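You operate a simulated robot arm through the tools that you are given. There is no shell and no other tool. Be economical: measure what you need, move in short steps, check, and stop when the job is done.

Carry out the task below with a simulated two-armed robot. There is one attempt and no reset: what you move stays moved.

TASK
Stop the outfeed, cap the empty hole, bring the belt tension into the green band and restart the outfeed.
Fine: STOP on the box first; the cap lies on the button box ledge and is pushed home in the row along the rail; wheel lock to FREE, wind the wheel till the pointer stands clear inside the green, lock back to HELD, then START; leave everything else as it is.

Only the result counts: the job must be done as asked and must still hold three seconds after the hand-in. Knocking over, shifting, dropping, spilling or breaking anything else fails it. Lids that push on must go on centred and level and be pressed home; caps that screw on are set level and turned clockwise until they are tight.

THE ROBOT
Two 7-joint arms with two-finger grippers on one trunk, on a base that drives. Base frame: it is fixed to the floor where the robot stands at the start and does not move with it; the origin is under the middle of the robot, x ahead of it, y to its left, z up. Lengths are in m, angles in degrees, forces in N, time in s.
The left shoulder is at the start at [0.05, 0.191, 1.092], the right one opposite. With the tool pointing down near the work surface each hand reaches from about 0.1 to 0.72 m from the robot's upright axis, wherever it stands, measured 20 degrees to its own side. Places, roughly: box start button [2.3, 1.3, 1]; box stop button [2.4, 1.3, 1]; green cap [2.25, 1.25, 1]; lettuce (7x7x15 cm) [2.3, 0.8, 1]; outfeed emergency button [2.4, 1.3, 1]; tray [2.4, 0.9, 1]; wheel lock knob [2, 0.7, 0.7]. Payload 2.69 kg a hand.
The tool frame of a hand sits at the grasp point between the pads (the TCP): z along the fingers, y along the line on which they close. The tips reach 0.02 m beyond it. Largest opening 0.1 m; the body of the gripper starts 0.063 m behind the TCP.
Orientation is told as [roll, pitch, yaw] about the base's x, y, z axes, in that order, counted from this pose: with the fingers straight down and closing along the base's y, the tool's x points along the base's -x, its y along +y and its z along -z.

THE INTERFACE
- The arms move only by the tool move_arm. It takes "left_moves", "right_moves" or both (then of equal length, played together; a hand with none holds still); each is a list of rows, each a list of 7 numbers: the turn, a rotation vector about the base's x, y, z in units of 8 degrees (1.0 is 8 degrees), then the shift along the base's x, y, z in units of 25 mm (1.0 is 25 mm), then the finger opening in m, from 0 to 0.1. In form: [[ax, ay, az, x, y, z, fingers], ...]. A call has 1 to 20 rows; each row shifts and turns the commanded pose from where the row before left it. A call with a number of a shift or a turn outside -1 to 1 is refused whole. Rows are played at 5 a second. More than 0.05 m and 8.6 degrees between two rows, or a gripper value outside its range, and nothing of the call is played. A pose out of reach is approached as far as the arm can. The call stops where the force on the tool passes 70 N (or 10 N more than at its start, if that is more) or the arm is blocked; 0.2 s more then pass. The fingers move at their own pace (about 0.153 m/s each) and stop on an object; they squeeze with about 38 N. The grip force told is the motor's: it shows also when the fingers shut on nothing. Time passes only in rows, and 0.2 s behind the last, so rows that do not move let the fingers close. The reply holds the time, the measured pose of the TCP, the force on the tool along the base axes, the opening and the grip force, in the units named above and with some noise, with the torque about the TCP (base axes, N m) and any sound that the robot's microphone picked up.
- Cameras (640 x 400 px; columns grow to the right, rows downward): "scene" is now at [0.1307, 0.0117, 1.2766]; the picture's right is [0.12, -0.99, 0.00], its down [-0.43, -0.05, -0.90] and it looks along [0.90, 0.11, -0.43] (base axes); focal length 214 px, centre (320, 200). "left" rides on the left gripper at [0.07, 0.019, -0.099] in its tool frame; the picture's right is [-0.26, 0.97, 0.00], its down [-0.75, -0.20, -0.63] and it looks along [-0.61, -0.16, 0.78] (tool axes); focal length 230 px, centre (320, 200). "right" rides on the right gripper at [0.07, -0.018, -0.099] in its tool frame; the picture's right is [0.26, 0.97, 0.00], its down [-0.75, 0.20, -0.63] and it looks along [-0.61, 0.16, 0.78] (tool axes); focal length 230 px, centre (320, 200). There is no depth. A picture from a camera that has moved, and an enlarged one, comes with that camera's place and axes in the base frame and with its lens.
- camera(camera): a new picture of that camera. No time passes.
- raise_lower(by): slides the trunk up (or, below 0, down) by that many m; the arms and the scene camera ride with it, the base frame stays. It gives what a move gives, with no picture.
- steer(legs): drives the robot by 1 to 6 legs, each [ahead, left, turn to the left] in m, m and degrees, along the robot's own axes; the way and the turn of a leg run together, so that a leg with both is an arc; at most 1.5 m and 180 degrees a leg. The arms and the cameras ride along, it lands a little off, and it stops where it bumps. It gives what a move gives.
- aim_head(pan, tilt): turns the head with the scene camera to pan (to the left, within 80 degrees either way) and tilt (down, from -29 to 69), counted from straight ahead of the robot. It gives what a move gives.
- zoom(camera, box): a new picture of the part [left, top, right, bottom] of that camera's present view, enlarged. No time passes.
- sign_off(): hands the job in; it is judged then, once.

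Go step by step. Nothing tells you exact positions but the pictures and the camera data: compare them with the known pose of the tool, close in by small moves and look again before you grip or let go. The budget is 135 turns and 102 pictures, counting those below and the enlarged ones. Unless the task says otherwise, let go and move clear before handing in, and close with one line.

The tools are called after "Request:" as a command line: name --argument value ..., lists and objects as JSON in quotes. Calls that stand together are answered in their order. move_arm: Moves the arms, as the interface text tells. Its arguments: {"type":"object","properties":{"left_moves":{"type":"array","items":{"type":"array","items":{"type":"number"}}},"right_moves":{"type":"array","items":{"type":"array","items":{"type":"number"}}}},"required":[]} The other tools are called the same way: raise_lower (by) slides the trunk up or down; steer (legs) drives the base; aim_head (pan, tilt) turns the head that bears the scene camera; camera (camera) takes a picture; zoom (camera, box) takes an enlarged picture of a part of a camera's view; sign_off () hands the job in.

At the start:

```text
t: 0.0
left_ee_pos: [0.3949, 0.205, 1.1113]
left_tcp_rot: [0.0, 0.0, 0.2]
left_wrist_force: [-0.1, 0.8, -0.6]
left_torque: [-0.02, -0.01, 0.02]
left_opening: 0.1001
left_finger_force: 0.2
right_ee_pos: [0.3528, -0.1332, 1.1903]
right_tcp_rot: [0.1, 0.1, 0.0]
right_wrist_force: [0.1, -0.7, 0.3]
right_torque: [0.01, -0.02, 0.05]
right_opening: 0.0999
right_finger_force: 0.0
trunk travel left (down, up): [-0.15, 0.173]
robot x, y, heading: [-0.0014, -0.0008, -0.0]
head pan, tilt: [7.0, 25.6]
```

scene: 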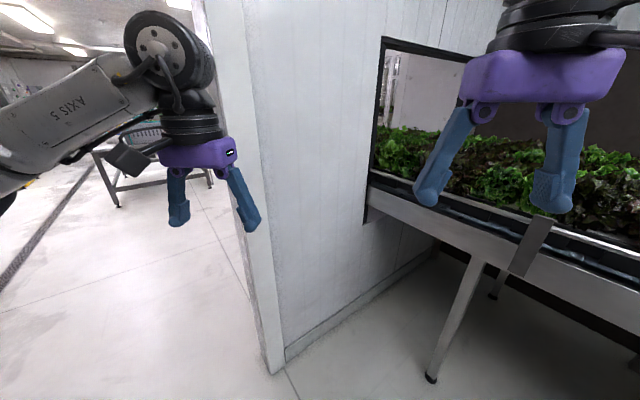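
right: 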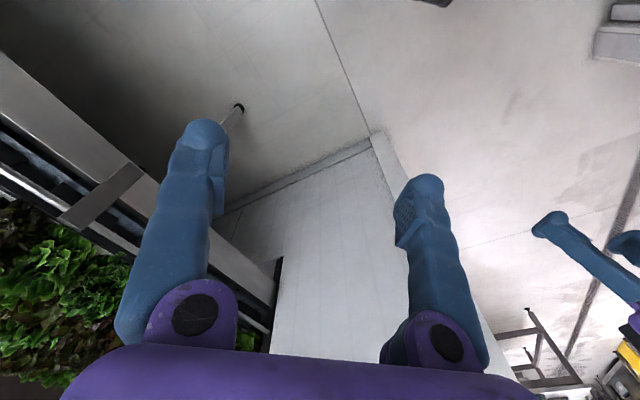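
left: 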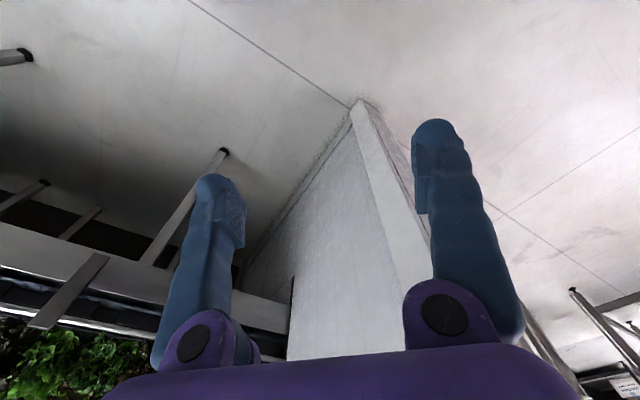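

I see a wall ahead with the belt passing through it on the right and open floor to the left. The outfeed should be behind the wall, so I look around first.

Request:
aim_head --pan 40 --tilt 15

Request:
camera --camera "scene"

Request:
aim_head --pan 0 --tilt 10

Request:
camera --camera "scene"

```text
t: 1.0
left_ee_pos: [0.3953, 0.2049, 1.1118]
left_tcp_rot: [0.1, 0.0, 0.1]
left_wrist_force: [-0.3, 0.4, 0.0]
left_torque: [-0.04, 0.0, 0.0]
left_opening: 0.0999
left_finger_force: 0.1
right_ee_pos: [0.3518, -0.1333, 1.1894]
right_tcp_rot: [0.0, 0.0, 0.0]
right_wrist_force: [0.4, -1.1, -0.1]
right_torque: [0.0, 0.01, -0.01]
right_opening: 0.1
right_finger_force: 0.0
trunk travel left (down, up): [-0.15, 0.173]
robot x, y, heading: [0.0023, -0.0017, -0.1]
head pan, tilt: [40.0, 15.0]
```

```text
98 pictures are left
camera scene: at [0.111, 0.0606, 1.2938], right [0.64, -0.77, 0.0], down [-0.2, -0.17, -0.97], along [0.74, 0.62, -0.26], focal length 214 px, centre (320, 200)
```

scene: 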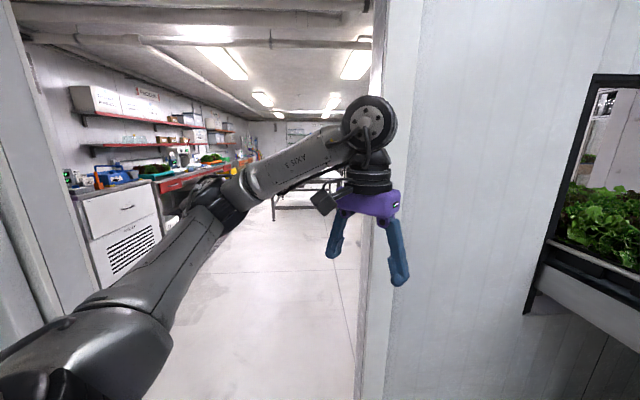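

```text
t: 2.0
left_ee_pos: [0.3944, 0.2065, 1.1112]
left_tcp_rot: [-0.1, 0.0, 0.2]
left_wrist_force: [0.0, -0.4, -0.2]
left_torque: [0.01, -0.01, 0.03]
left_opening: 0.1
left_finger_force: 0.1
right_ee_pos: [0.351, -0.1328, 1.1897]
right_tcp_rot: [0.0, 0.1, 0.0]
right_wrist_force: [0.0, 0.3, -0.1]
right_torque: [-0.03, -0.01, 0.0]
right_opening: 0.1
right_finger_force: 0.1
trunk travel left (down, up): [-0.15, 0.173]
robot x, y, heading: [0.0026, -0.002, -0.1]
head pan, tilt: [0.0, 10.0]
```

```text
97 pictures are left
camera scene: at [0.1324, 0.0007, 1.3019], right [0.0, -1.0, 0.0], down [-0.17, 0.0, -0.98], along [0.98, 0.0, -0.17], focal length 214 px, centre (320, 200)
```

scene: 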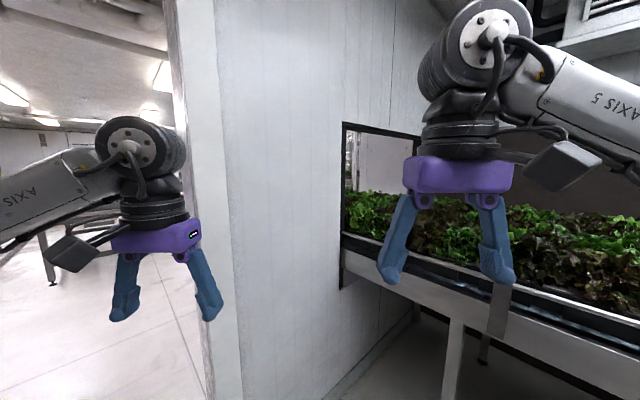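

The wall runs diagonally and the doorway is ahead to the left. I measure its two jambs.

Request:
aim_head --pan 65 --tilt 40

Request:
camera --camera "scene"

```text
t: 3.4
left_ee_pos: [0.3949, 0.2059, 1.1108]
left_tcp_rot: [0.0, 0.0, 0.1]
left_wrist_force: [0.2, 0.4, -0.9]
left_torque: [0.01, 0.0, -0.01]
left_opening: 0.1
left_finger_force: 0.0
right_ee_pos: [0.3518, -0.134, 1.1895]
right_tcp_rot: [0.1, 0.0, 0.0]
right_wrist_force: [0.6, 0.4, 0.3]
right_torque: [0.04, 0.01, 0.04]
right_opening: 0.0999
right_finger_force: 0.1
trunk travel left (down, up): [-0.15, 0.173]
robot x, y, heading: [-0.0015, -0.0004, -0.1]
head pan, tilt: [65.0, 40.0]
```

```text
96 pictures are left
camera scene: at [0.0754, 0.0776, 1.2543], right [0.91, -0.42, 0.0], down [-0.27, -0.58, -0.77], along [0.32, 0.69, -0.64], focal length 214 px, centre (320, 200)
```

scene: 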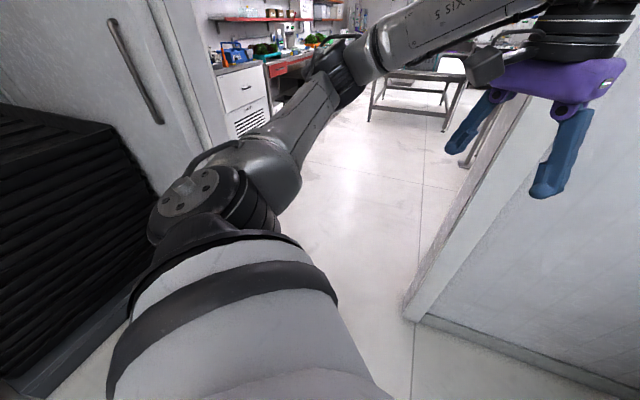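

The doorway is about 1 m wide, centred near [0.35, 0.68], and the way through is about 46° to the left. I turn to face it.

Request:
steer --legs '[[0, 0, 46]]'

Request:
aim_head --pan 0 --tilt 35

Request:
camera --camera "scene"

Request:
aim_head --pan 75 --tilt 45

Request:
camera --camera "scene"

```text
t: 5.9
left_ee_pos: [0.1279, 0.4278, 1.1108]
left_tcp_rot: [0.1, -0.1, 46.0]
left_wrist_force: [-0.6, 0.2, 0.2]
left_torque: [-0.02, 0.03, 0.01]
left_opening: 0.0999
left_finger_force: 0.2
right_ee_pos: [0.3411, 0.1591, 1.1901]
right_tcp_rot: [0.0, 0.1, 45.9]
right_wrist_force: [-0.2, -0.3, -0.9]
right_torque: [0.01, 0.0, 0.01]
right_opening: 0.1
right_finger_force: 0.0
trunk travel left (down, up): [-0.15, 0.173]
robot x, y, heading: [-0.0012, 0.0005, 46.1]
head pan, tilt: [65.0, 40.0]
```

```text
t: 7.3
left_ee_pos: [0.1272, 0.4263, 1.1113]
left_tcp_rot: [0.1, -0.1, 46.1]
left_wrist_force: [-0.5, 0.1, 0.0]
left_torque: [0.01, 0.0, 0.03]
left_opening: 0.0998
left_finger_force: 0.1
right_ee_pos: [0.3416, 0.1595, 1.1894]
right_tcp_rot: [0.2, 0.1, 45.9]
right_wrist_force: [0.4, -0.6, 0.1]
right_torque: [-0.02, 0.0, 0.0]
right_opening: 0.0998
right_finger_force: 0.1
trunk travel left (down, up): [-0.15, 0.173]
robot x, y, heading: [-0.0016, -0.0004, 45.7]
head pan, tilt: [0.0, 35.0]
```

```text
95 pictures are left
camera scene: at [0.0884, 0.0926, 1.2618], right [0.72, -0.7, 0.0], down [-0.4, -0.41, -0.82], along [0.57, 0.59, -0.57], focal length 214 px, centre (320, 200)
```

scene: 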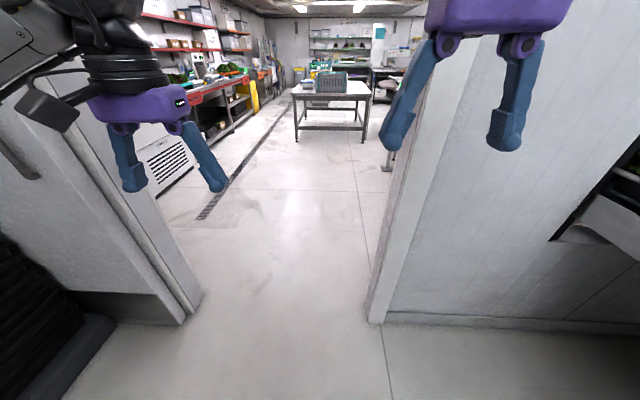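

```text
t: 8.7
left_ee_pos: [0.1275, 0.4272, 1.1117]
left_tcp_rot: [0.0, 0.0, 46.0]
left_wrist_force: [-0.1, -0.1, -0.8]
left_torque: [0.0, -0.01, 0.0]
left_opening: 0.0999
left_finger_force: 0.0
right_ee_pos: [0.3405, 0.1597, 1.1903]
right_tcp_rot: [0.1, 0.1, 45.8]
right_wrist_force: [-0.8, -0.3, -0.3]
right_torque: [0.03, 0.0, -0.02]
right_opening: 0.0997
right_finger_force: 0.1
trunk travel left (down, up): [-0.15, 0.173]
robot x, y, heading: [0.0005, 0.0011, 45.9]
head pan, tilt: [75.0, 45.0]
```

```text
94 pictures are left
camera scene: at [-0.0145, 0.0991, 1.247], right [0.86, 0.51, 0.0], down [0.36, -0.61, -0.71], along [-0.36, 0.61, -0.71], focal length 214 px, centre (320, 200)
```

scene: 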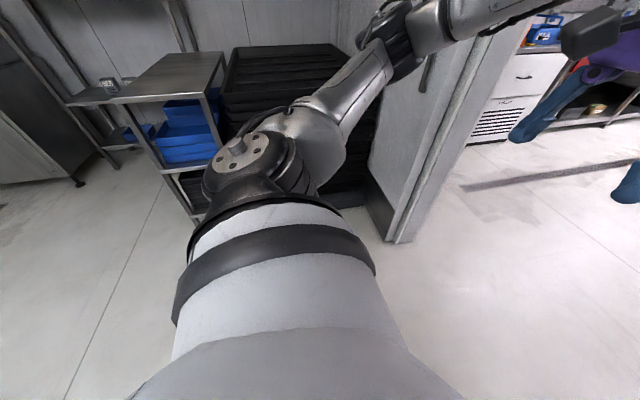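

The doorway is 1.05 m wide and centred about 0.25 m to my left. I shift left and stretch the hands forward and inward so the elbows come in.

Request:
steer --legs '[[0, 0.25, 0]]'

Request:
move_arm --left_moves '[[0, 0, 0, 0.9, 0.45, 0, 0.1], [0, 0, 0, 0.9, 0.45, 0, 0.1], [0, 0, 0, 0.9, 0.45, 0, 0.1], [0, 0, 0, 0.9, 0.45, 0, 0.1], [0, 0, 0, 0.9, 0.45, 0, 0.1], [0, 0, 0, 0.9, 0.45, 0, 0.1], [0, 0, 0, 0.9, 0.45, 0, 0.1], [0, 0, 0, 0.9, 0.45, 0, 0.1], [0, 0, 0, 0.9, 0.45, 0, 0.1], [0, 0, 0, 0.9, 0.45, 0, 0.1]]' --right_moves '[[0, 0, 0, 0.6, 0.8, 0, 0.1], [0, 0, 0, 0.6, 0.8, 0, 0.1], [0, 0, 0, 0.6, 0.8, 0, 0.1], [0, 0, 0, 0.6, 0.8, 0, 0.1], [0, 0, 0, 0.6, 0.8, 0, 0.1], [0, 0, 0, 0.6, 0.8, 0, 0.1], [0, 0, 0, 0.6, 0.8, 0, 0.1], [0, 0, 0, 0.6, 0.8, 0, 0.1], [0, 0, 0, 0.6, 0.8, 0, 0.1], [0, 0, 0, 0.6, 0.8, 0, 0.1]]'

Request:
camera --camera "scene"

```text
t: 11.6
left_ee_pos: [-0.0558, 0.6012, 1.1119]
left_tcp_rot: [0.0, 0.0, 46.2]
left_wrist_force: [0.2, 0.1, 0.1]
left_torque: [0.0, 0.03, 0.01]
left_opening: 0.0999
left_finger_force: 0.1
right_ee_pos: [0.1596, 0.3342, 1.1893]
right_tcp_rot: [0.0, 0.1, 46.0]
right_wrist_force: [0.2, 0.7, 0.6]
right_torque: [0.0, 0.01, -0.01]
right_opening: 0.1001
right_finger_force: 0.0
trunk travel left (down, up): [-0.15, 0.173]
robot x, y, heading: [-0.1809, 0.1782, 46.2]
head pan, tilt: [75.0, 45.0]
```

```text
t: 13.8
left_ee_pos: [0.1695, 0.7151, 1.1107]
left_tcp_rot: [-0.1, 0.1, 46.2]
left_wrist_force: [0.3, -0.3, 0.1]
left_torque: [0.01, 0.0, -0.03]
left_opening: 0.1003
left_finger_force: 0.0
right_ee_pos: [0.3081, 0.5369, 1.1911]
right_tcp_rot: [0.0, 0.0, 46.1]
right_wrist_force: [0.3, -0.1, -0.8]
right_torque: [0.0, -0.01, -0.01]
right_opening: 0.1
right_finger_force: 0.0
trunk travel left (down, up): [-0.15, 0.173]
robot x, y, heading: [-0.1796, 0.1727, 46.1]
head pan, tilt: [75.0, 45.0]
```

```text
93 pictures are left
camera scene: at [-0.196, 0.2741, 1.2469], right [0.86, 0.52, 0.0], down [0.37, -0.61, -0.71], along [-0.37, 0.61, -0.71], focal length 214 px, centre (320, 200)
```

scene: 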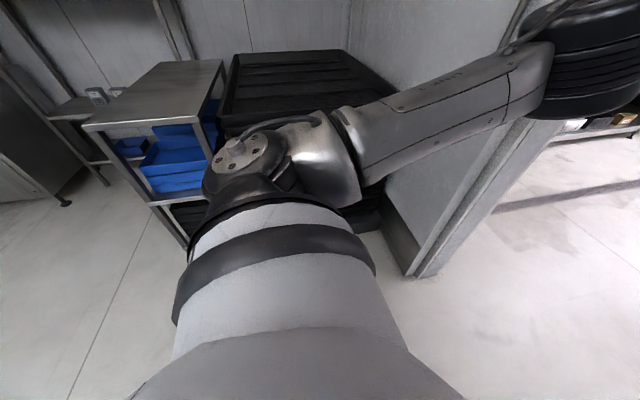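

The elbows are now narrow enough, so I drive straight through the doorway and look to the right.

Request:
steer --legs '[[1.4, 0, 0]]'

Request:
aim_head --pan -45 --tilt 20

Request:
camera --camera "scene"

```text
t: 21.0
left_ee_pos: [1.1351, 1.8035, 1.1115]
left_tcp_rot: [0.0, 0.0, 48.7]
left_wrist_force: [0.0, -0.1, -0.1]
left_torque: [-0.02, 0.03, -0.01]
left_opening: 0.1001
left_finger_force: 0.1
right_ee_pos: [1.2828, 1.6308, 1.192]
right_tcp_rot: [0.1, 0.0, 48.4]
right_wrist_force: [0.2, 0.6, 0.2]
right_torque: [0.03, 0.0, 0.02]
right_opening: 0.0999
right_finger_force: 0.0
trunk travel left (down, up): [-0.15, 0.173]
robot x, y, heading: [0.8082, 1.2497, 48.5]
head pan, tilt: [75.0, 45.0]
```

```text
t: 23.0
left_ee_pos: [1.1362, 1.8042, 1.1109]
left_tcp_rot: [0.0, 0.1, 48.6]
left_wrist_force: [0.9, 0.3, 0.5]
left_torque: [-0.04, -0.02, 0.02]
left_opening: 0.0999
left_finger_force: 0.2
right_ee_pos: [1.2828, 1.6307, 1.1908]
right_tcp_rot: [0.2, 0.0, 48.4]
right_wrist_force: [-0.5, 1.1, 0.4]
right_torque: [0.0, -0.01, 0.03]
right_opening: 0.1001
right_finger_force: 0.0
trunk travel left (down, up): [-0.15, 0.173]
robot x, y, heading: [0.8124, 1.2482, 48.9]
head pan, tilt: [-45.0, 20.0]
```

```text
92 pictures are left
camera scene: at [0.9276, 1.2851, 1.2856], right [0.06, -1.0, 0.0], down [-0.34, -0.02, -0.94], along [0.94, 0.06, -0.34], focal length 214 px, centre (320, 200)
```

scene: 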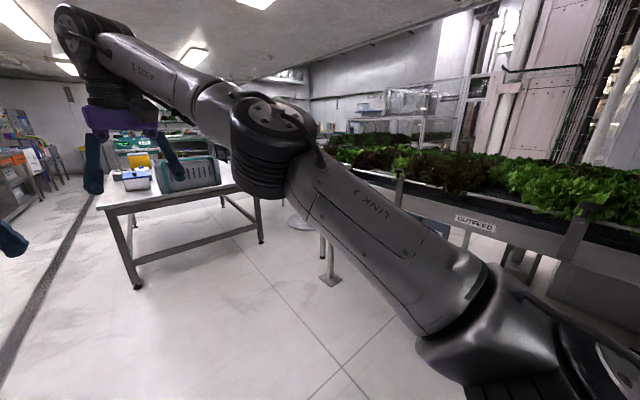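

I'm through. The outfeed with its OUTFEED sign is on the right. I turn to face it.

Request:
steer --legs '[[0, 0, -92]]'

Request:
aim_head --pan 25 --tilt 15

Request:
camera --camera "scene"

```text
t: 27.2
left_ee_pos: [1.3609, 0.9161, 1.1101]
left_tcp_rot: [0.0, 0.0, -42.0]
left_wrist_force: [0.1, -1.2, 0.4]
left_torque: [0.0, 0.0, 0.03]
left_opening: 0.0998
left_finger_force: 0.1
right_ee_pos: [1.1859, 0.7716, 1.1904]
right_tcp_rot: [0.0, 0.1, -42.0]
right_wrist_force: [0.0, 0.7, -0.1]
right_torque: [0.02, 0.0, -0.01]
right_opening: 0.1
right_finger_force: 0.1
trunk travel left (down, up): [-0.15, 0.173]
robot x, y, heading: [0.81, 1.2482, -42.0]
head pan, tilt: [-45.0, 20.0]
```

```text
t: 28.6
left_ee_pos: [1.3612, 0.9166, 1.1108]
left_tcp_rot: [0.0, 0.0, -41.9]
left_wrist_force: [-0.2, -0.5, -0.4]
left_torque: [-0.01, -0.01, 0.0]
left_opening: 0.0999
left_finger_force: 0.0
right_ee_pos: [1.1861, 0.7709, 1.191]
right_tcp_rot: [0.1, 0.0, -42.0]
right_wrist_force: [-0.4, 0.3, 0.1]
right_torque: [-0.04, 0.0, 0.01]
right_opening: 0.1
right_finger_force: 0.1
trunk travel left (down, up): [-0.15, 0.173]
robot x, y, heading: [0.8098, 1.2504, -42.0]
head pan, tilt: [25.0, 15.0]
```

```text
91 pictures are left
camera scene: at [0.9273, 1.1953, 1.2938], right [-0.29, -0.96, 0.0], down [-0.25, 0.08, -0.97], along [0.92, -0.28, -0.26], focal length 214 px, centre (320, 200)
```

scene: 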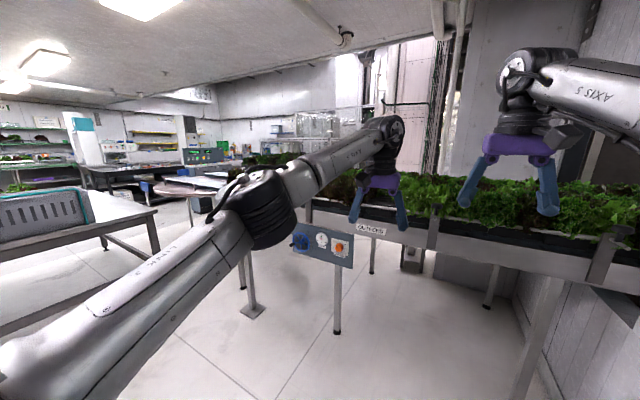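

The tension panel (blue wheel, gauge, orange lock) is ahead and the button box pedestal is hidden behind my arm. I slide left along the line.

Request:
steer --legs '[[0.15, 0.7, 0]]'

Request:
aim_head --pan 0 --tilt 20

Request:
camera --camera "scene"

```text
t: 35.4
left_ee_pos: [1.9576, 1.364, 1.1103]
left_tcp_rot: [0.0, 0.0, -40.4]
left_wrist_force: [0.4, 0.0, 0.4]
left_torque: [-0.01, 0.01, 0.0]
left_opening: 0.1003
left_finger_force: 0.2
right_ee_pos: [1.7866, 1.2141, 1.1919]
right_tcp_rot: [0.0, 0.0, -40.5]
right_wrist_force: [-0.2, 0.0, 0.7]
right_torque: [0.03, -0.02, 0.0]
right_opening: 0.0999
right_finger_force: 0.0
trunk travel left (down, up): [-0.15, 0.173]
robot x, y, heading: [1.396, 1.6823, -40.6]
head pan, tilt: [25.0, 15.0]
```

```text
t: 36.2
left_ee_pos: [1.9571, 1.3645, 1.11]
left_tcp_rot: [-0.1, 0.0, -40.4]
left_wrist_force: [0.1, 0.0, 0.5]
left_torque: [-0.02, -0.01, -0.02]
left_opening: 0.1
left_finger_force: 0.1
right_ee_pos: [1.7859, 1.2145, 1.1906]
right_tcp_rot: [0.0, 0.0, -40.5]
right_wrist_force: [0.3, 0.3, 0.0]
right_torque: [0.0, 0.0, -0.02]
right_opening: 0.1
right_finger_force: 0.0
trunk travel left (down, up): [-0.15, 0.173]
robot x, y, heading: [1.3972, 1.6834, -40.4]
head pan, tilt: [0.0, 20.0]
```

```text
90 pictures are left
camera scene: at [1.4979, 1.5968, 1.2857], right [-0.65, -0.76, 0.0], down [-0.26, 0.22, -0.94], along [0.72, -0.61, -0.34], focal length 214 px, centre (320, 200)
```

scene: 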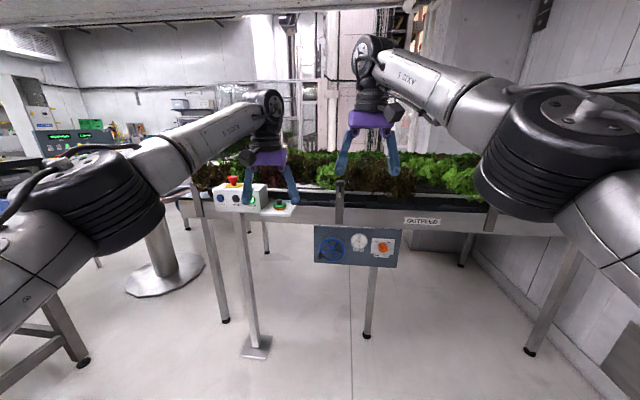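

Request:
zoom --camera "scene" --box '[190, 160, 430, 280]'

```text
2.67 times, centred on (310, 220) of scene
camera zoom: at [1.4979, 1.5968, 1.2857], right [-0.65, -0.76, 0.0], down [-0.26, 0.22, -0.94], along [0.72, -0.61, -0.34], focal length 572 px, centre (347, 147)
```

zoom: 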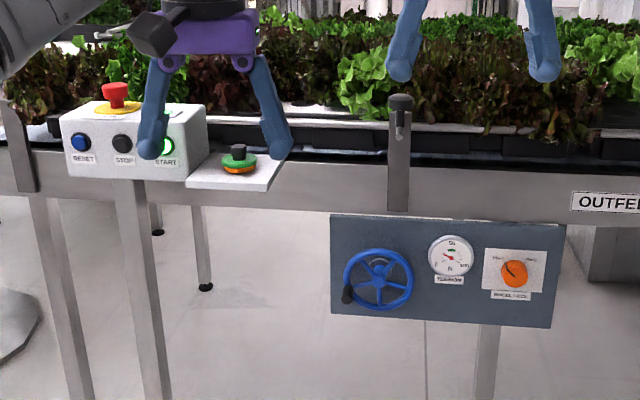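

The box front carries RESET, STOP, START, with the mushroom on top and the cap on the ledge to its right; the panel below holds wheel, gauge and lock. I pull the hands back, turn the left hand to point forward for the buttons, and then look at the rail.

Request:
move_arm --left_moves '[[-0.563, -0.658, 0, 0.055, 0.68, 0, 0.0], [-0.563, -0.658, 0, 0.055, 0.68, 0, 0.0], [-0.563, -0.658, 0, 0.055, 0.68, 0, 0.0], [-0.563, -0.658, 0, 0.055, 0.68, 0, 0.0], [-0.563, -0.658, 0, 0.055, 0.68, 0, 0.0], [-0.563, -0.658, 0, 0.055, 0.68, 0, 0.0], [-0.563, -0.658, 0, 0.055, 0.68, 0, 0.0], [-0.563, -0.658, 0, 0.055, 0.68, 0, 0.0], [-0.563, -0.658, 0, 0.055, 0.68, 0, 0.0], [-0.563, -0.658, 0, 0.055, 0.68, 0, 0.0], [-0.563, -0.658, 0, 0.055, 0.68, 0, 0.0], [-0.563, -0.658, 0, 0.055, 0.68, 0, 0.0], [-0.563, -0.658, 0, 0.055, 0.68, 0, 0.0]]' --right_moves '[[0, 0, 0, -0.885, 0.15, 0, 0.1], [0, 0, 0, -0.885, 0.15, 0, 0.1], [0, 0, 0, -0.885, 0.15, 0, 0.1], [0, 0, 0, -0.885, 0.15, 0, 0.1], [0, 0, 0, -0.885, 0.15, 0, 0.1], [0, 0, 0, -0.885, 0.15, 0, 0.1], [0, 0, 0, -0.885, 0.15, 0, 0.1], [0, 0, 0, -0.885, 0.15, 0, 0.1], [0, 0, 0, -0.885, 0.15, 0, 0.1], [0, 0, 0, -0.885, 0.15, 0, 0.1], [0, 0, 0, -0.885, 0.15, 0, 0.1], [0, 0, 0, -0.885, 0.15, 0, 0.1], [0, 0, 0, -0.885, 0.15, 0, 0.1]]'

Request:
camera --camera "scene"

```text
t: 39.0
left_ee_pos: [1.9759, 1.569, 1.1105]
left_tcp_rot: [-1.1, -83.1, -39.6]
left_wrist_force: [0.7, -0.2, 0.0]
left_torque: [0.02, -0.04, 0.01]
left_opening: 0.0003
left_finger_force: 29.8
left hand out of reach, approached as far as the arm can: row 13
right_ee_pos: [1.4982, 1.2645, 1.1923]
right_tcp_rot: [0.1, 0.0, -40.5]
right_wrist_force: [-0.6, -0.8, 0.1]
right_torque: [-0.01, -0.02, -0.01]
right_opening: 0.0999
right_finger_force: 0.0
trunk travel left (down, up): [-0.15, 0.173]
robot x, y, heading: [1.3933, 1.6829, -40.4]
head pan, tilt: [0.0, 20.0]
```

```text
88 pictures are left
camera scene: at [1.4972, 1.5965, 1.2857], right [-0.65, -0.76, 0.0], down [-0.26, 0.22, -0.94], along [0.71, -0.61, -0.34], focal length 214 px, centre (320, 200)
```

scene: 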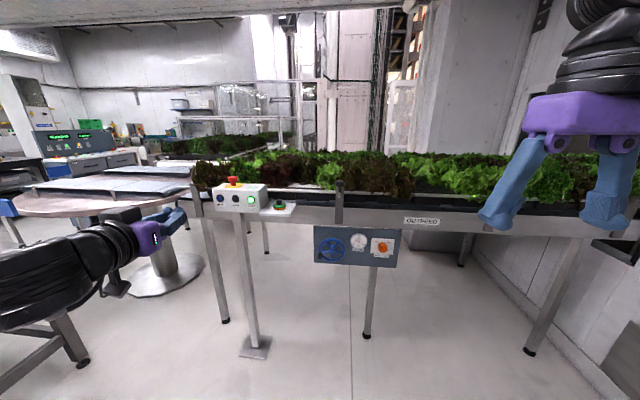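

The way is clear, so I close in on the box.

Request:
steer --legs '[[0.25, 0.05, -3]]'

Request:
aim_head --pan 15 --tilt 30

Request:
camera --camera "scene"

Request:
zoom --camera "scene" --box '[200, 110, 440, 260]'

```text
t: 40.9
left_ee_pos: [2.1876, 1.4055, 1.11]
left_tcp_rot: [-1.3, -83.1, -42.7]
left_wrist_force: [0.0, -0.5, -0.8]
left_torque: [-0.01, -0.02, -0.03]
left_opening: 0.0
left_finger_force: 29.9
right_ee_pos: [1.6947, 1.1283, 1.1923]
right_tcp_rot: [0.2, 0.1, -43.8]
right_wrist_force: [0.2, 0.1, -0.1]
right_torque: [0.04, 0.0, -0.01]
right_opening: 0.0999
right_finger_force: 0.1
trunk travel left (down, up): [-0.15, 0.173]
robot x, y, heading: [1.6143, 1.5538, -43.7]
head pan, tilt: [0.0, 20.0]
```

```text
t: 41.7
left_ee_pos: [2.1878, 1.4048, 1.1097]
left_tcp_rot: [-1.2, -83.1, -42.7]
left_wrist_force: [-0.1, 0.0, 0.7]
left_torque: [0.0, 0.01, -0.01]
left_opening: 0.0
left_finger_force: 29.3
right_ee_pos: [1.6928, 1.129, 1.1914]
right_tcp_rot: [0.1, 0.1, -43.8]
right_wrist_force: [0.9, -0.4, 0.0]
right_torque: [0.0, -0.01, 0.05]
right_opening: 0.1
right_finger_force: 0.1
trunk travel left (down, up): [-0.15, 0.173]
robot x, y, heading: [1.6189, 1.5521, -43.7]
head pan, tilt: [15.0, 30.0]
```

```text
87 pictures are left
camera scene: at [1.7238, 1.4817, 1.2696], right [-0.48, -0.88, 0.0], down [-0.44, 0.24, -0.87], along [0.76, -0.42, -0.5], focal length 214 px, centre (320, 200)
```

scene: 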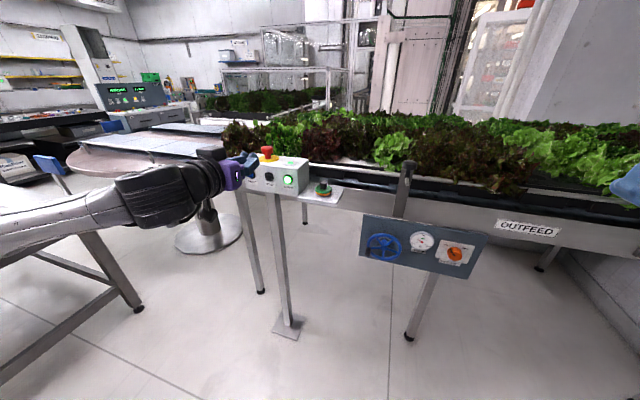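

```text
2.67 times, centred on (320, 185) of scene
camera zoom: at [1.7238, 1.4817, 1.2696], right [-0.48, -0.88, 0.0], down [-0.44, 0.24, -0.87], along [0.76, -0.42, -0.5], focal length 572 px, centre (320, 240)
```

zoom: 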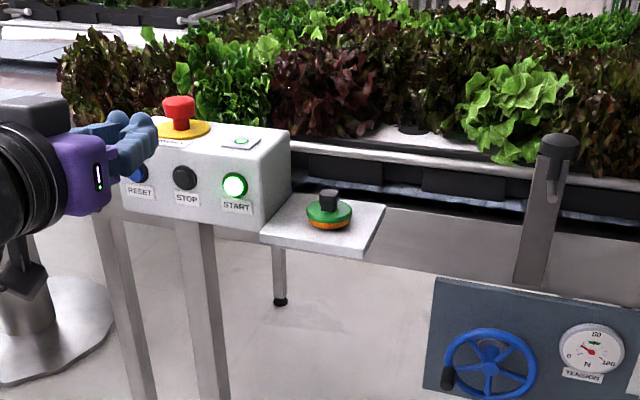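

START is lit, so the outfeed is running. I put STOP near [2.337, 1.32, 0.996], and bring the closed left fingertips in front of it.

Request:
move_arm --left_moves '[[0, 0, 0, 0.24, 0.244, -0.9, 0], [0, 0, 0, 0.24, 0.244, -0.9, 0], [0, 0, 0, 0.24, 0.244, -0.9, 0], [0, 0, 0, 0.24, 0.244, -0.9, 0], [0, 0, 0, 0.24, 0.244, -0.9, 0]]'

Request:
zoom --camera "scene" --box '[200, 110, 360, 210]'

Request:
camera --camera "left"

```text
t: 42.9
left_ee_pos: [2.1899, 1.4089, 1.1028]
left_tcp_rot: [-1.2, -83.1, -42.7]
left_wrist_force: [-0.3, 0.0, -0.6]
left_torque: [0.02, 0.01, 0.01]
left_opening: 0.0
left_finger_force: 29.7
left hand out of reach, approached as far as the arm can: row 1, 2, 3, 4, 5
right_ee_pos: [1.6933, 1.1295, 1.1921]
right_tcp_rot: [0.1, 0.1, -43.8]
right_wrist_force: [0.5, -0.2, -0.5]
right_torque: [-0.02, -0.02, 0.0]
right_opening: 0.1
right_finger_force: 0.1
trunk travel left (down, up): [-0.15, 0.173]
robot x, y, heading: [1.6156, 1.5488, -43.7]
head pan, tilt: [15.0, 30.0]
```

```text
4.00 times, centred on (280, 160) of scene
camera zoom: at [1.7238, 1.4818, 1.2696], right [-0.48, -0.88, 0.0], down [-0.44, 0.24, -0.87], along [0.76, -0.42, -0.5], focal length 858 px, centre (480, 360)
```

zoom: 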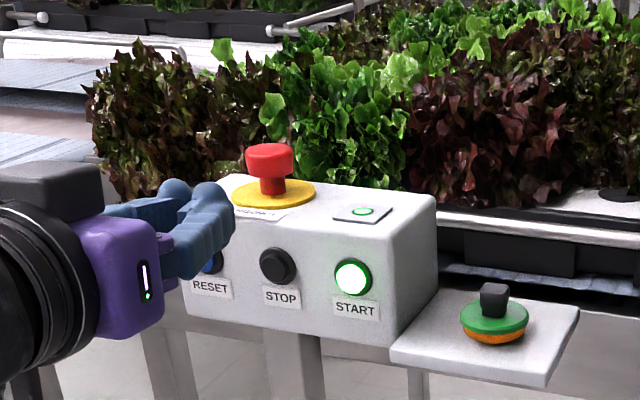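

```text
84 pictures are left
camera left: at [2.1268, 1.4964, 1.0451], right [0.69, 0.68, 0.25], down [-0.52, 0.23, 0.82], along [0.5, -0.7, 0.51], focal length 230 px, centre (320, 200)
```

left: 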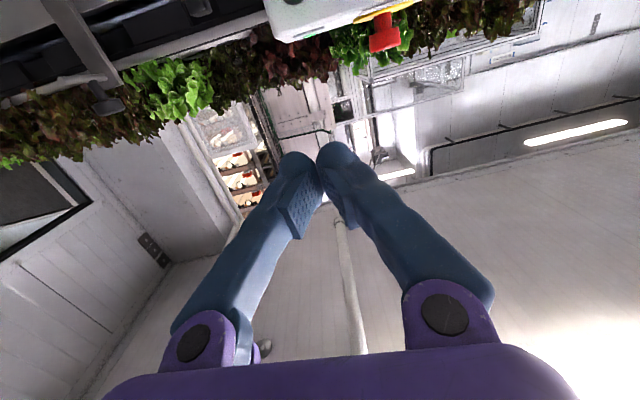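

A wrist limit keeps me from lowering the horizontal hand. I go to about a 45° tilt instead and bring the tips in front of STOP.

Request:
move_arm --left_moves '[[0.65, 0.68, 0, 0.63, -0.25, -0.62, 0], [0.65, 0.68, 0, 0.63, -0.25, -0.62, 0], [0.65, 0.68, 0, 0.63, -0.25, -0.62, 0], [0.65, 0.68, 0, 0.63, -0.25, -0.62, 0], [0.65, 0.68, 0, 0.63, -0.25, -0.62, 0], [0.65, 0.68, 0, 0.63, -0.25, -0.62, 0]]'

Request:
zoom --camera "scene" --box '[200, 110, 360, 210]'

Request:
camera --camera "left"

```text
t: 44.3
left_ee_pos: [2.282, 1.3685, 1.0072]
left_tcp_rot: [-0.3, -37.7, -43.6]
left_wrist_force: [0.9, -0.2, 0.4]
left_torque: [0.0, 0.03, 0.01]
left_opening: 0.0
left_finger_force: 29.8
right_ee_pos: [1.6944, 1.1281, 1.1912]
right_tcp_rot: [0.1, 0.1, -43.8]
right_wrist_force: [0.3, 0.0, -0.6]
right_torque: [0.0, -0.02, -0.01]
right_opening: 0.1
right_finger_force: 0.3
trunk travel left (down, up): [-0.15, 0.173]
robot x, y, heading: [1.6177, 1.5525, -43.6]
head pan, tilt: [15.0, 30.0]
```

```text
4.00 times, centred on (280, 160) of scene
camera zoom: at [1.7241, 1.4813, 1.2695], right [-0.48, -0.88, 0.0], down [-0.44, 0.24, -0.87], along [0.76, -0.42, -0.5], focal length 858 px, centre (480, 360)
```

zoom: 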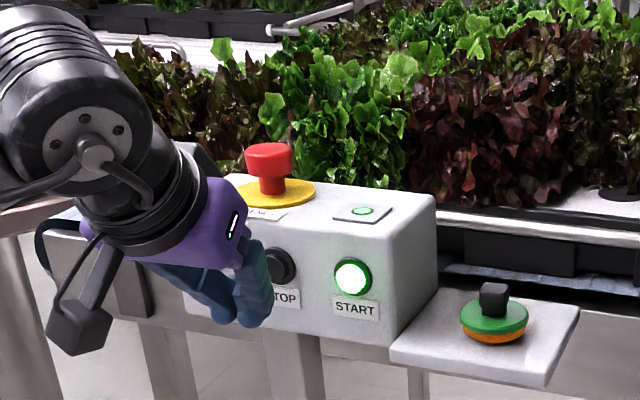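

```text
82 pictures are left
camera left: at [2.2135, 1.4634, 1.0426], right [0.82, 0.56, 0.15], down [0.01, -0.28, 0.96], along [0.58, -0.78, -0.24], focal length 230 px, centre (320, 200)
```

left: 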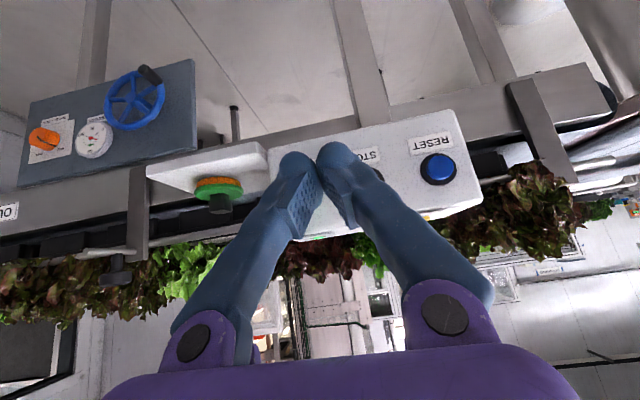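

The wrist view gives a better depth: STOP is near [2.435, 1.295, 0.96]. I move closer, keeping about 4 cm short.

Request:
move_arm --left_moves '[[0, 0, 0, 0.85, -0.276, -0.25, 0], [0, 0, 0, 0.85, -0.276, -0.25, 0], [0, 0, 0, 0.85, -0.276, -0.25, 0], [0, 0, 0, 0.85, -0.276, -0.25, 0], [0, 0, 0, 0.85, -0.276, -0.25, 0]]'

Request:
zoom --camera "scene" --box '[200, 110, 360, 210]'

Request:
camera --camera "left"

```text
t: 45.5
left_ee_pos: [2.3874, 1.335, 0.9792]
left_tcp_rot: [-0.3, -37.9, -43.6]
left_wrist_force: [-14.9, 8.4, 3.6]
left_torque: [-0.03, 0.02, -0.2]
left_opening: 0.0
left_finger_force: 29.5
right_ee_pos: [1.6924, 1.13, 1.193]
right_tcp_rot: [0.1, -0.1, -43.8]
right_wrist_force: [-0.3, 0.5, -0.9]
right_torque: [0.01, 0.04, -0.02]
right_opening: 0.1001
right_finger_force: 0.0
trunk travel left (down, up): [-0.15, 0.173]
robot x, y, heading: [1.6177, 1.5556, -43.6]
head pan, tilt: [15.0, 30.0]
heard: click
```

```text
4.00 times, centred on (280, 160) of scene
camera zoom: at [1.7213, 1.4832, 1.27], right [-0.48, -0.88, 0.0], down [-0.44, 0.24, -0.87], along [0.76, -0.42, -0.5], focal length 858 px, centre (480, 360)
```

zoom: 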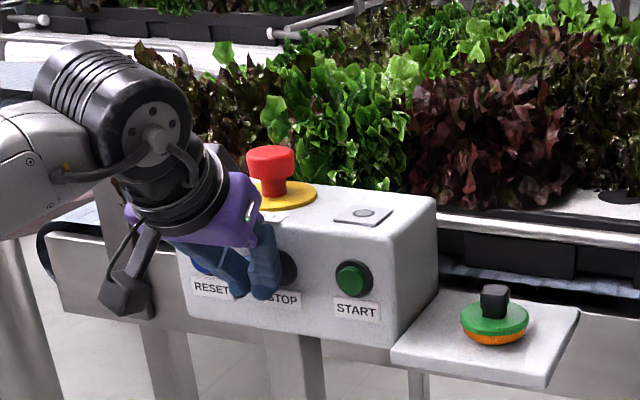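

```text
80 pictures are left
camera left: at [2.3171, 1.4297, 1.0132], right [0.82, 0.56, 0.15], down [0.01, -0.28, 0.96], along [0.58, -0.78, -0.24], focal length 230 px, centre (320, 200)
```

left: 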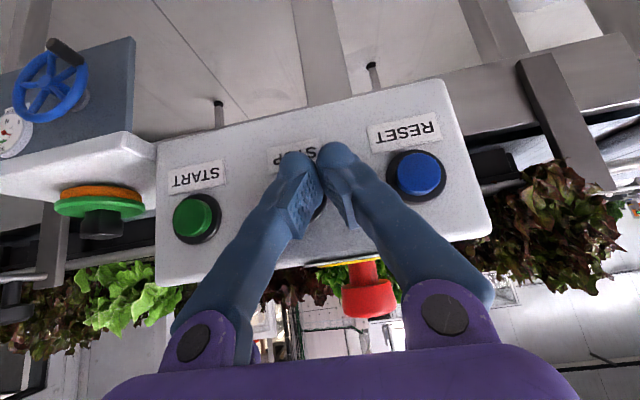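

A click was heard and the START light went out, so the outfeed has stopped. I back the left hand off and look for the empty hole along the rail.

Request:
move_arm --left_moves '[[0, 0, 0, -0.7, 0.7, 0, 0], [0, 0, 0, -0.7, 0.7, 0, 0], [0, 0, 0, -0.7, 0.7, 0.3, 0], [0, 0, 0, -0.7, 0.7, 0.9, 0], [0, 0, 0, -0.7, 0.7, 0.9, 0.1], [0, 0, 0, -0.7, 0.7, 0.9, 0.1]]'

Request:
aim_head --pan 0 --tilt 30

Request:
camera --camera "scene"

Request:
zoom --camera "scene" --box '[260, 110, 420, 210]'

```text
t: 46.9
left_ee_pos: [2.2842, 1.4385, 1.0542]
left_tcp_rot: [-0.3, -37.8, -43.5]
left_wrist_force: [0.4, 0.1, 0.4]
left_torque: [0.0, 0.03, 0.03]
left_opening: 0.0999
left_finger_force: 0.1
right_ee_pos: [1.6922, 1.1292, 1.1927]
right_tcp_rot: [0.1, 0.0, -43.7]
right_wrist_force: [-0.5, -0.1, 0.4]
right_torque: [0.02, -0.03, 0.0]
right_opening: 0.0998
right_finger_force: 0.0
trunk travel left (down, up): [-0.15, 0.173]
robot x, y, heading: [1.6124, 1.5499, -43.4]
head pan, tilt: [15.0, 30.0]
```

```text
t: 47.6
left_ee_pos: [2.2848, 1.4394, 1.0532]
left_tcp_rot: [-0.4, -37.9, -43.6]
left_wrist_force: [-0.8, 0.9, -0.1]
left_torque: [0.01, 0.0, 0.02]
left_opening: 0.1
left_finger_force: 0.1
right_ee_pos: [1.6937, 1.1291, 1.1928]
right_tcp_rot: [0.1, 0.0, -43.8]
right_wrist_force: [-0.2, 0.2, 0.1]
right_torque: [0.03, 0.01, 0.01]
right_opening: 0.1
right_finger_force: 0.1
trunk travel left (down, up): [-0.15, 0.173]
robot x, y, heading: [1.6156, 1.5546, -43.9]
head pan, tilt: [0.0, 30.0]
```

```text
79 pictures are left
camera scene: at [1.7099, 1.4628, 1.2696], right [-0.69, -0.72, 0.0], down [-0.36, 0.35, -0.87], along [0.63, -0.6, -0.5], focal length 214 px, centre (320, 200)
```

scene: 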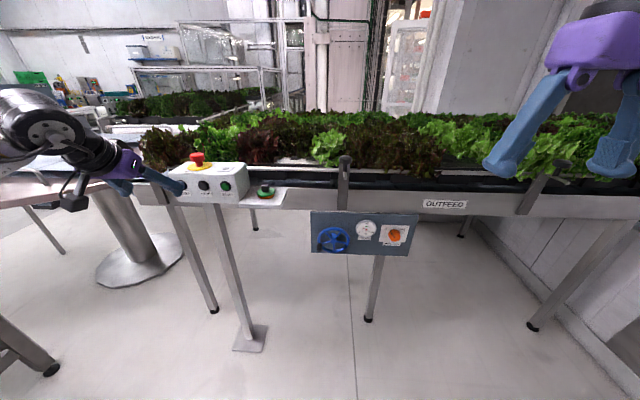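

```text
4.00 times, centred on (340, 160) of scene
camera zoom: at [1.7099, 1.4628, 1.2696], right [-0.69, -0.72, 0.0], down [-0.36, 0.35, -0.87], along [0.63, -0.6, -0.5], focal length 858 px, centre (240, 360)
```

zoom: 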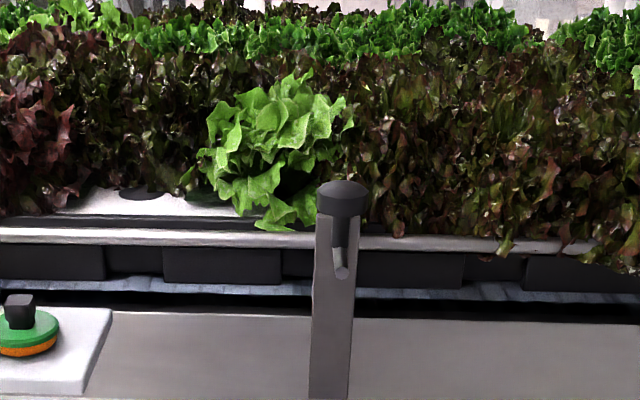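

The white tray shows a dark open hole just left of the loose lettuce. I stow the left hand upright and high, then move the right hand over to look from above.

Request:
move_arm --left_moves '[[0.655, 0.684, 0, -0.85, 0.84, 0.8, 0.1], [0.655, 0.684, 0, -0.85, 0.84, 0.8, 0.1], [0.655, 0.684, 0, -0.85, 0.84, 0.8, 0.1], [0.655, 0.684, 0, -0.85, 0.84, 0.8, 0.1], [0.655, 0.684, 0, -0.85, 0.84, 0.8, 0.1]]' --right_moves '[[0, 0, 0, 0.9, 0, 0.6, 0.1], [0, 0, 0, 0.9, 0, 0.6, 0.1], [0, 0, 0, 0.9, 0, 0.6, 0.1], [0, 0, 0, 0.9, 0, 0.6, 0.1], [0, 0, 0, 0.9, 0, 0.6, 0.1]]'

Request:
steer --legs '[[0.2, 0, 0]]'

Request:
aim_head --pan 5 --tilt 45

Request:
camera --camera "scene"

Request:
camera --camera "right"

```text
t: 48.8
left_ee_pos: [2.1782, 1.5444, 1.1525]
left_tcp_rot: [-0.3, 0.1, -43.6]
left_wrist_force: [-0.7, -0.2, -0.2]
left_torque: [-0.01, -0.01, -0.01]
left_opening: 0.1
left_finger_force: 0.1
right_ee_pos: [1.8042, 1.1278, 1.2671]
right_tcp_rot: [0.1, 0.0, -43.9]
right_wrist_force: [-0.6, 0.6, -0.5]
right_torque: [-0.01, 0.01, -0.05]
right_opening: 0.1
right_finger_force: 0.0
trunk travel left (down, up): [-0.15, 0.173]
robot x, y, heading: [1.6172, 1.5506, -43.9]
head pan, tilt: [0.0, 30.0]
```

```text
t: 50.4
left_ee_pos: [2.3201, 1.4081, 1.1527]
left_tcp_rot: [-0.3, 0.0, -43.7]
left_wrist_force: [0.8, 0.8, -0.5]
left_torque: [0.0, 0.01, -0.01]
left_opening: 0.1
left_finger_force: 0.0
right_ee_pos: [1.9446, 0.9929, 1.2661]
right_tcp_rot: [0.1, 0.0, -43.8]
right_wrist_force: [0.6, 0.0, 0.7]
right_torque: [0.03, 0.0, 0.04]
right_opening: 0.0999
right_finger_force: 0.0
trunk travel left (down, up): [-0.15, 0.173]
robot x, y, heading: [1.7595, 1.4179, -43.7]
head pan, tilt: [0.0, 30.0]
```

```text
t: 51.2
left_ee_pos: [2.3203, 1.4083, 1.152]
left_tcp_rot: [-0.4, -0.1, -43.6]
left_wrist_force: [0.0, 1.8, -0.5]
left_torque: [-0.01, -0.02, -0.01]
left_opening: 0.1
left_finger_force: 0.1
right_ee_pos: [1.9438, 0.9941, 1.2657]
right_tcp_rot: [0.1, -0.1, -43.8]
right_wrist_force: [0.2, 0.3, 0.4]
right_torque: [0.03, 0.01, -0.01]
right_opening: 0.1
right_finger_force: 0.0
trunk travel left (down, up): [-0.15, 0.173]
robot x, y, heading: [1.7592, 1.4187, -44.0]
head pan, tilt: [5.0, 45.0]
```

```text
77 pictures are left
camera scene: at [1.8489, 1.3392, 1.247], right [-0.63, -0.78, 0.0], down [-0.55, 0.44, -0.71], along [0.55, -0.44, -0.71], focal length 214 px, centre (320, 200)
```

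scene: 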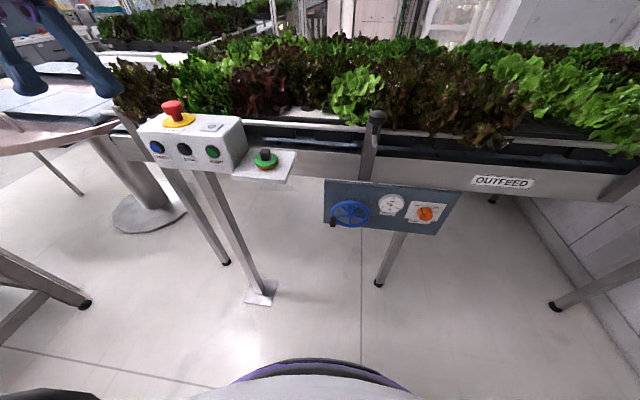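

```text
76 pictures are left
camera right: at [1.8812, 1.0276, 1.3641], right [0.48, 0.88, 0.0], down [0.68, -0.38, 0.63], along [0.55, -0.3, -0.78], focal length 230 px, centre (320, 200)
```

right: 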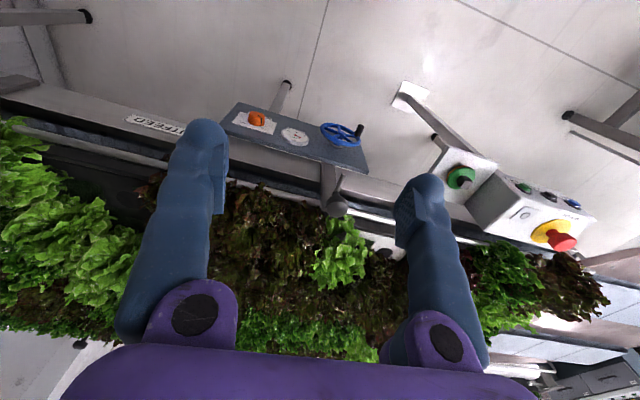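

Request:
zoom --camera "scene" --box '[230, 80, 390, 180]'

Request:
zoom --camera "right" --box '[280, 160, 480, 285]'

```text
4.00 times, centred on (310, 130) of scene
camera zoom: at [1.8489, 1.3392, 1.247], right [-0.63, -0.78, 0.0], down [-0.55, 0.44, -0.71], along [0.55, -0.44, -0.71], focal length 858 px, centre (360, 480)
```

zoom: 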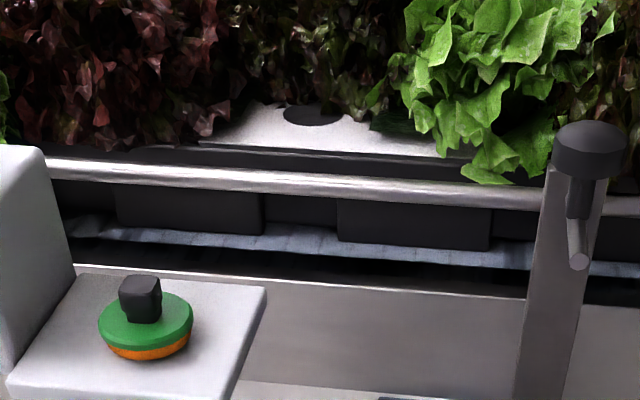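

```text
3.20 times, centred on (380, 222) of right
camera zoom: at [1.8812, 1.0276, 1.3641], right [0.48, 0.88, 0.0], down [0.68, -0.38, 0.63], along [0.55, -0.3, -0.78], focal length 736 px, centre (128, 128)
```

zoom: 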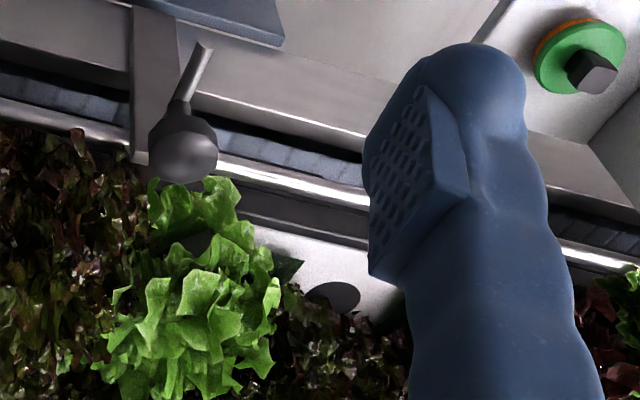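

The hole is near [2.404, 0.941, 0.970] and the cap near [2.272, 1.167], with its disc about 5.8 cm wide at z≈0.944. I reposition the base so the left hand can reach both.

Request:
move_arm --left_moves '[[0, 0, 0, -0.9, 0.4, 0.5, 0.1], [0, 0, 0, -0.9, 0.4, 0.5, 0.1], [0, 0, 0, -0.9, 0.4, 0.5, 0.1], [0, 0, 0, -0.9, 0.4, 0.5, 0.1]]'

Request:
steer --legs '[[0.16, -0.11, 0]]'

```text
t: 52.2
left_ee_pos: [2.2316, 1.4445, 1.2004]
left_tcp_rot: [-0.1, -0.1, -43.6]
left_wrist_force: [-0.8, -0.2, 0.4]
left_torque: [-0.02, 0.02, 0.01]
left_opening: 0.1002
left_finger_force: 0.1
right_ee_pos: [1.9437, 0.9929, 1.2657]
right_tcp_rot: [0.0, 0.0, -43.8]
right_wrist_force: [-0.2, -0.1, 0.1]
right_torque: [-0.02, -0.02, 0.02]
right_opening: 0.1
right_finger_force: 0.1
trunk travel left (down, up): [-0.15, 0.173]
robot x, y, heading: [1.7593, 1.4147, -43.6]
head pan, tilt: [5.0, 45.0]
```

```text
t: 53.8
left_ee_pos: [2.2694, 1.2548, 1.2007]
left_tcp_rot: [-0.2, 0.0, -43.7]
left_wrist_force: [0.2, 0.9, 0.1]
left_torque: [-0.01, -0.02, 0.02]
left_opening: 0.0999
left_finger_force: 0.0
right_ee_pos: [1.9811, 0.801, 1.265]
right_tcp_rot: [0.1, 0.0, -43.8]
right_wrist_force: [0.5, 0.6, -1.0]
right_torque: [0.04, -0.01, 0.03]
right_opening: 0.0999
right_finger_force: 0.1
trunk travel left (down, up): [-0.15, 0.173]
robot x, y, heading: [1.7929, 1.2246, -43.9]
head pan, tilt: [5.0, 45.0]
```

Request:
move_arm --left_moves '[[0, 0, 0, 0, -0.9, -0.9, 0.06], [0, 0, 0, 0, -0.9, -0.9, 0.06], [0, 0, 0, 0, -0.9, -0.9, 0.06], [0, 0, 0, 0.15, -0.8, -0.9, 0.06]]'

Request:
camera --camera "left"

Request:
zoom --camera "scene" --box '[200, 80, 360, 180]'

```text
t: 54.8
left_ee_pos: [2.275, 1.1694, 1.1093]
left_tcp_rot: [-0.3, -0.1, -43.6]
left_wrist_force: [-0.2, 0.5, -0.8]
left_torque: [-0.01, 0.02, -0.03]
left_opening: 0.0603
left_finger_force: 0.1
right_ee_pos: [1.981, 0.8022, 1.2655]
right_tcp_rot: [0.1, 0.0, -43.9]
right_wrist_force: [-0.9, -0.4, 0.9]
right_torque: [-0.02, 0.01, 0.01]
right_opening: 0.0996
right_finger_force: 0.1
trunk travel left (down, up): [-0.15, 0.173]
robot x, y, heading: [1.7949, 1.2261, -43.9]
head pan, tilt: [5.0, 45.0]
```

```text
73 pictures are left
camera left: at [2.2388, 1.2318, 1.2087], right [0.85, 0.52, 0.0], down [0.41, -0.66, 0.63], along [0.33, -0.54, -0.78], focal length 230 px, centre (320, 200)
```

left: 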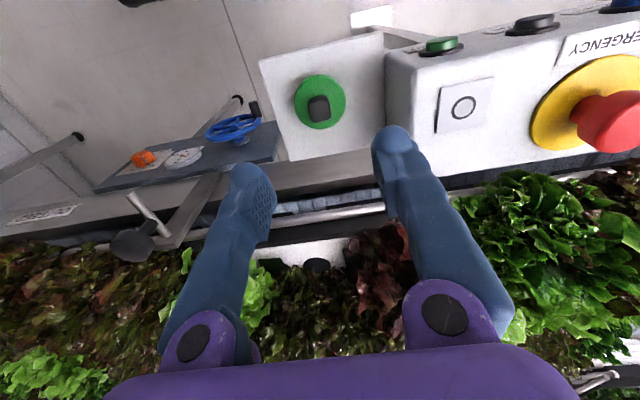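

```text
4.00 times, centred on (280, 130) of scene
camera zoom: at [1.8861, 1.1483, 1.2469], right [-0.63, -0.78, 0.0], down [-0.55, 0.44, -0.71], along [0.55, -0.44, -0.71], focal length 858 px, centre (480, 480)
```

zoom: 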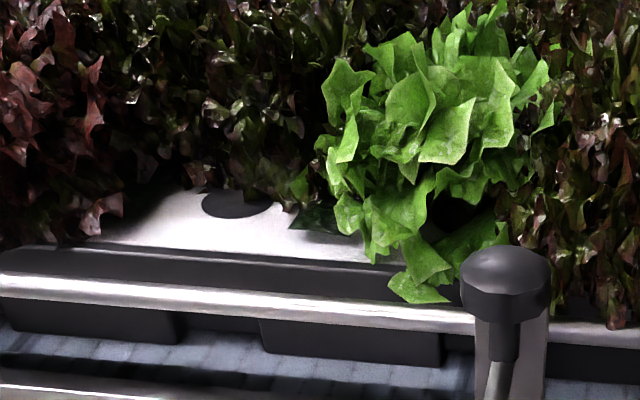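

Request:
zoom --camera "left" --box '[240, 50, 400, 150]'

```text
4.00 times, centred on (320, 100) of left
camera zoom: at [2.2388, 1.2318, 1.2087], right [0.85, 0.52, 0.0], down [0.41, -0.66, 0.63], along [0.33, -0.54, -0.78], focal length 920 px, centre (320, 600)
```

zoom: 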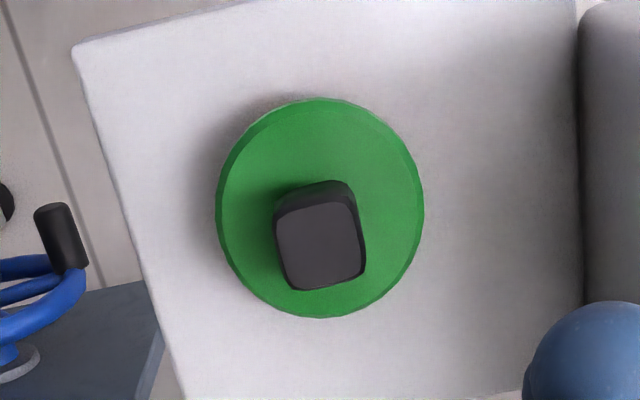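

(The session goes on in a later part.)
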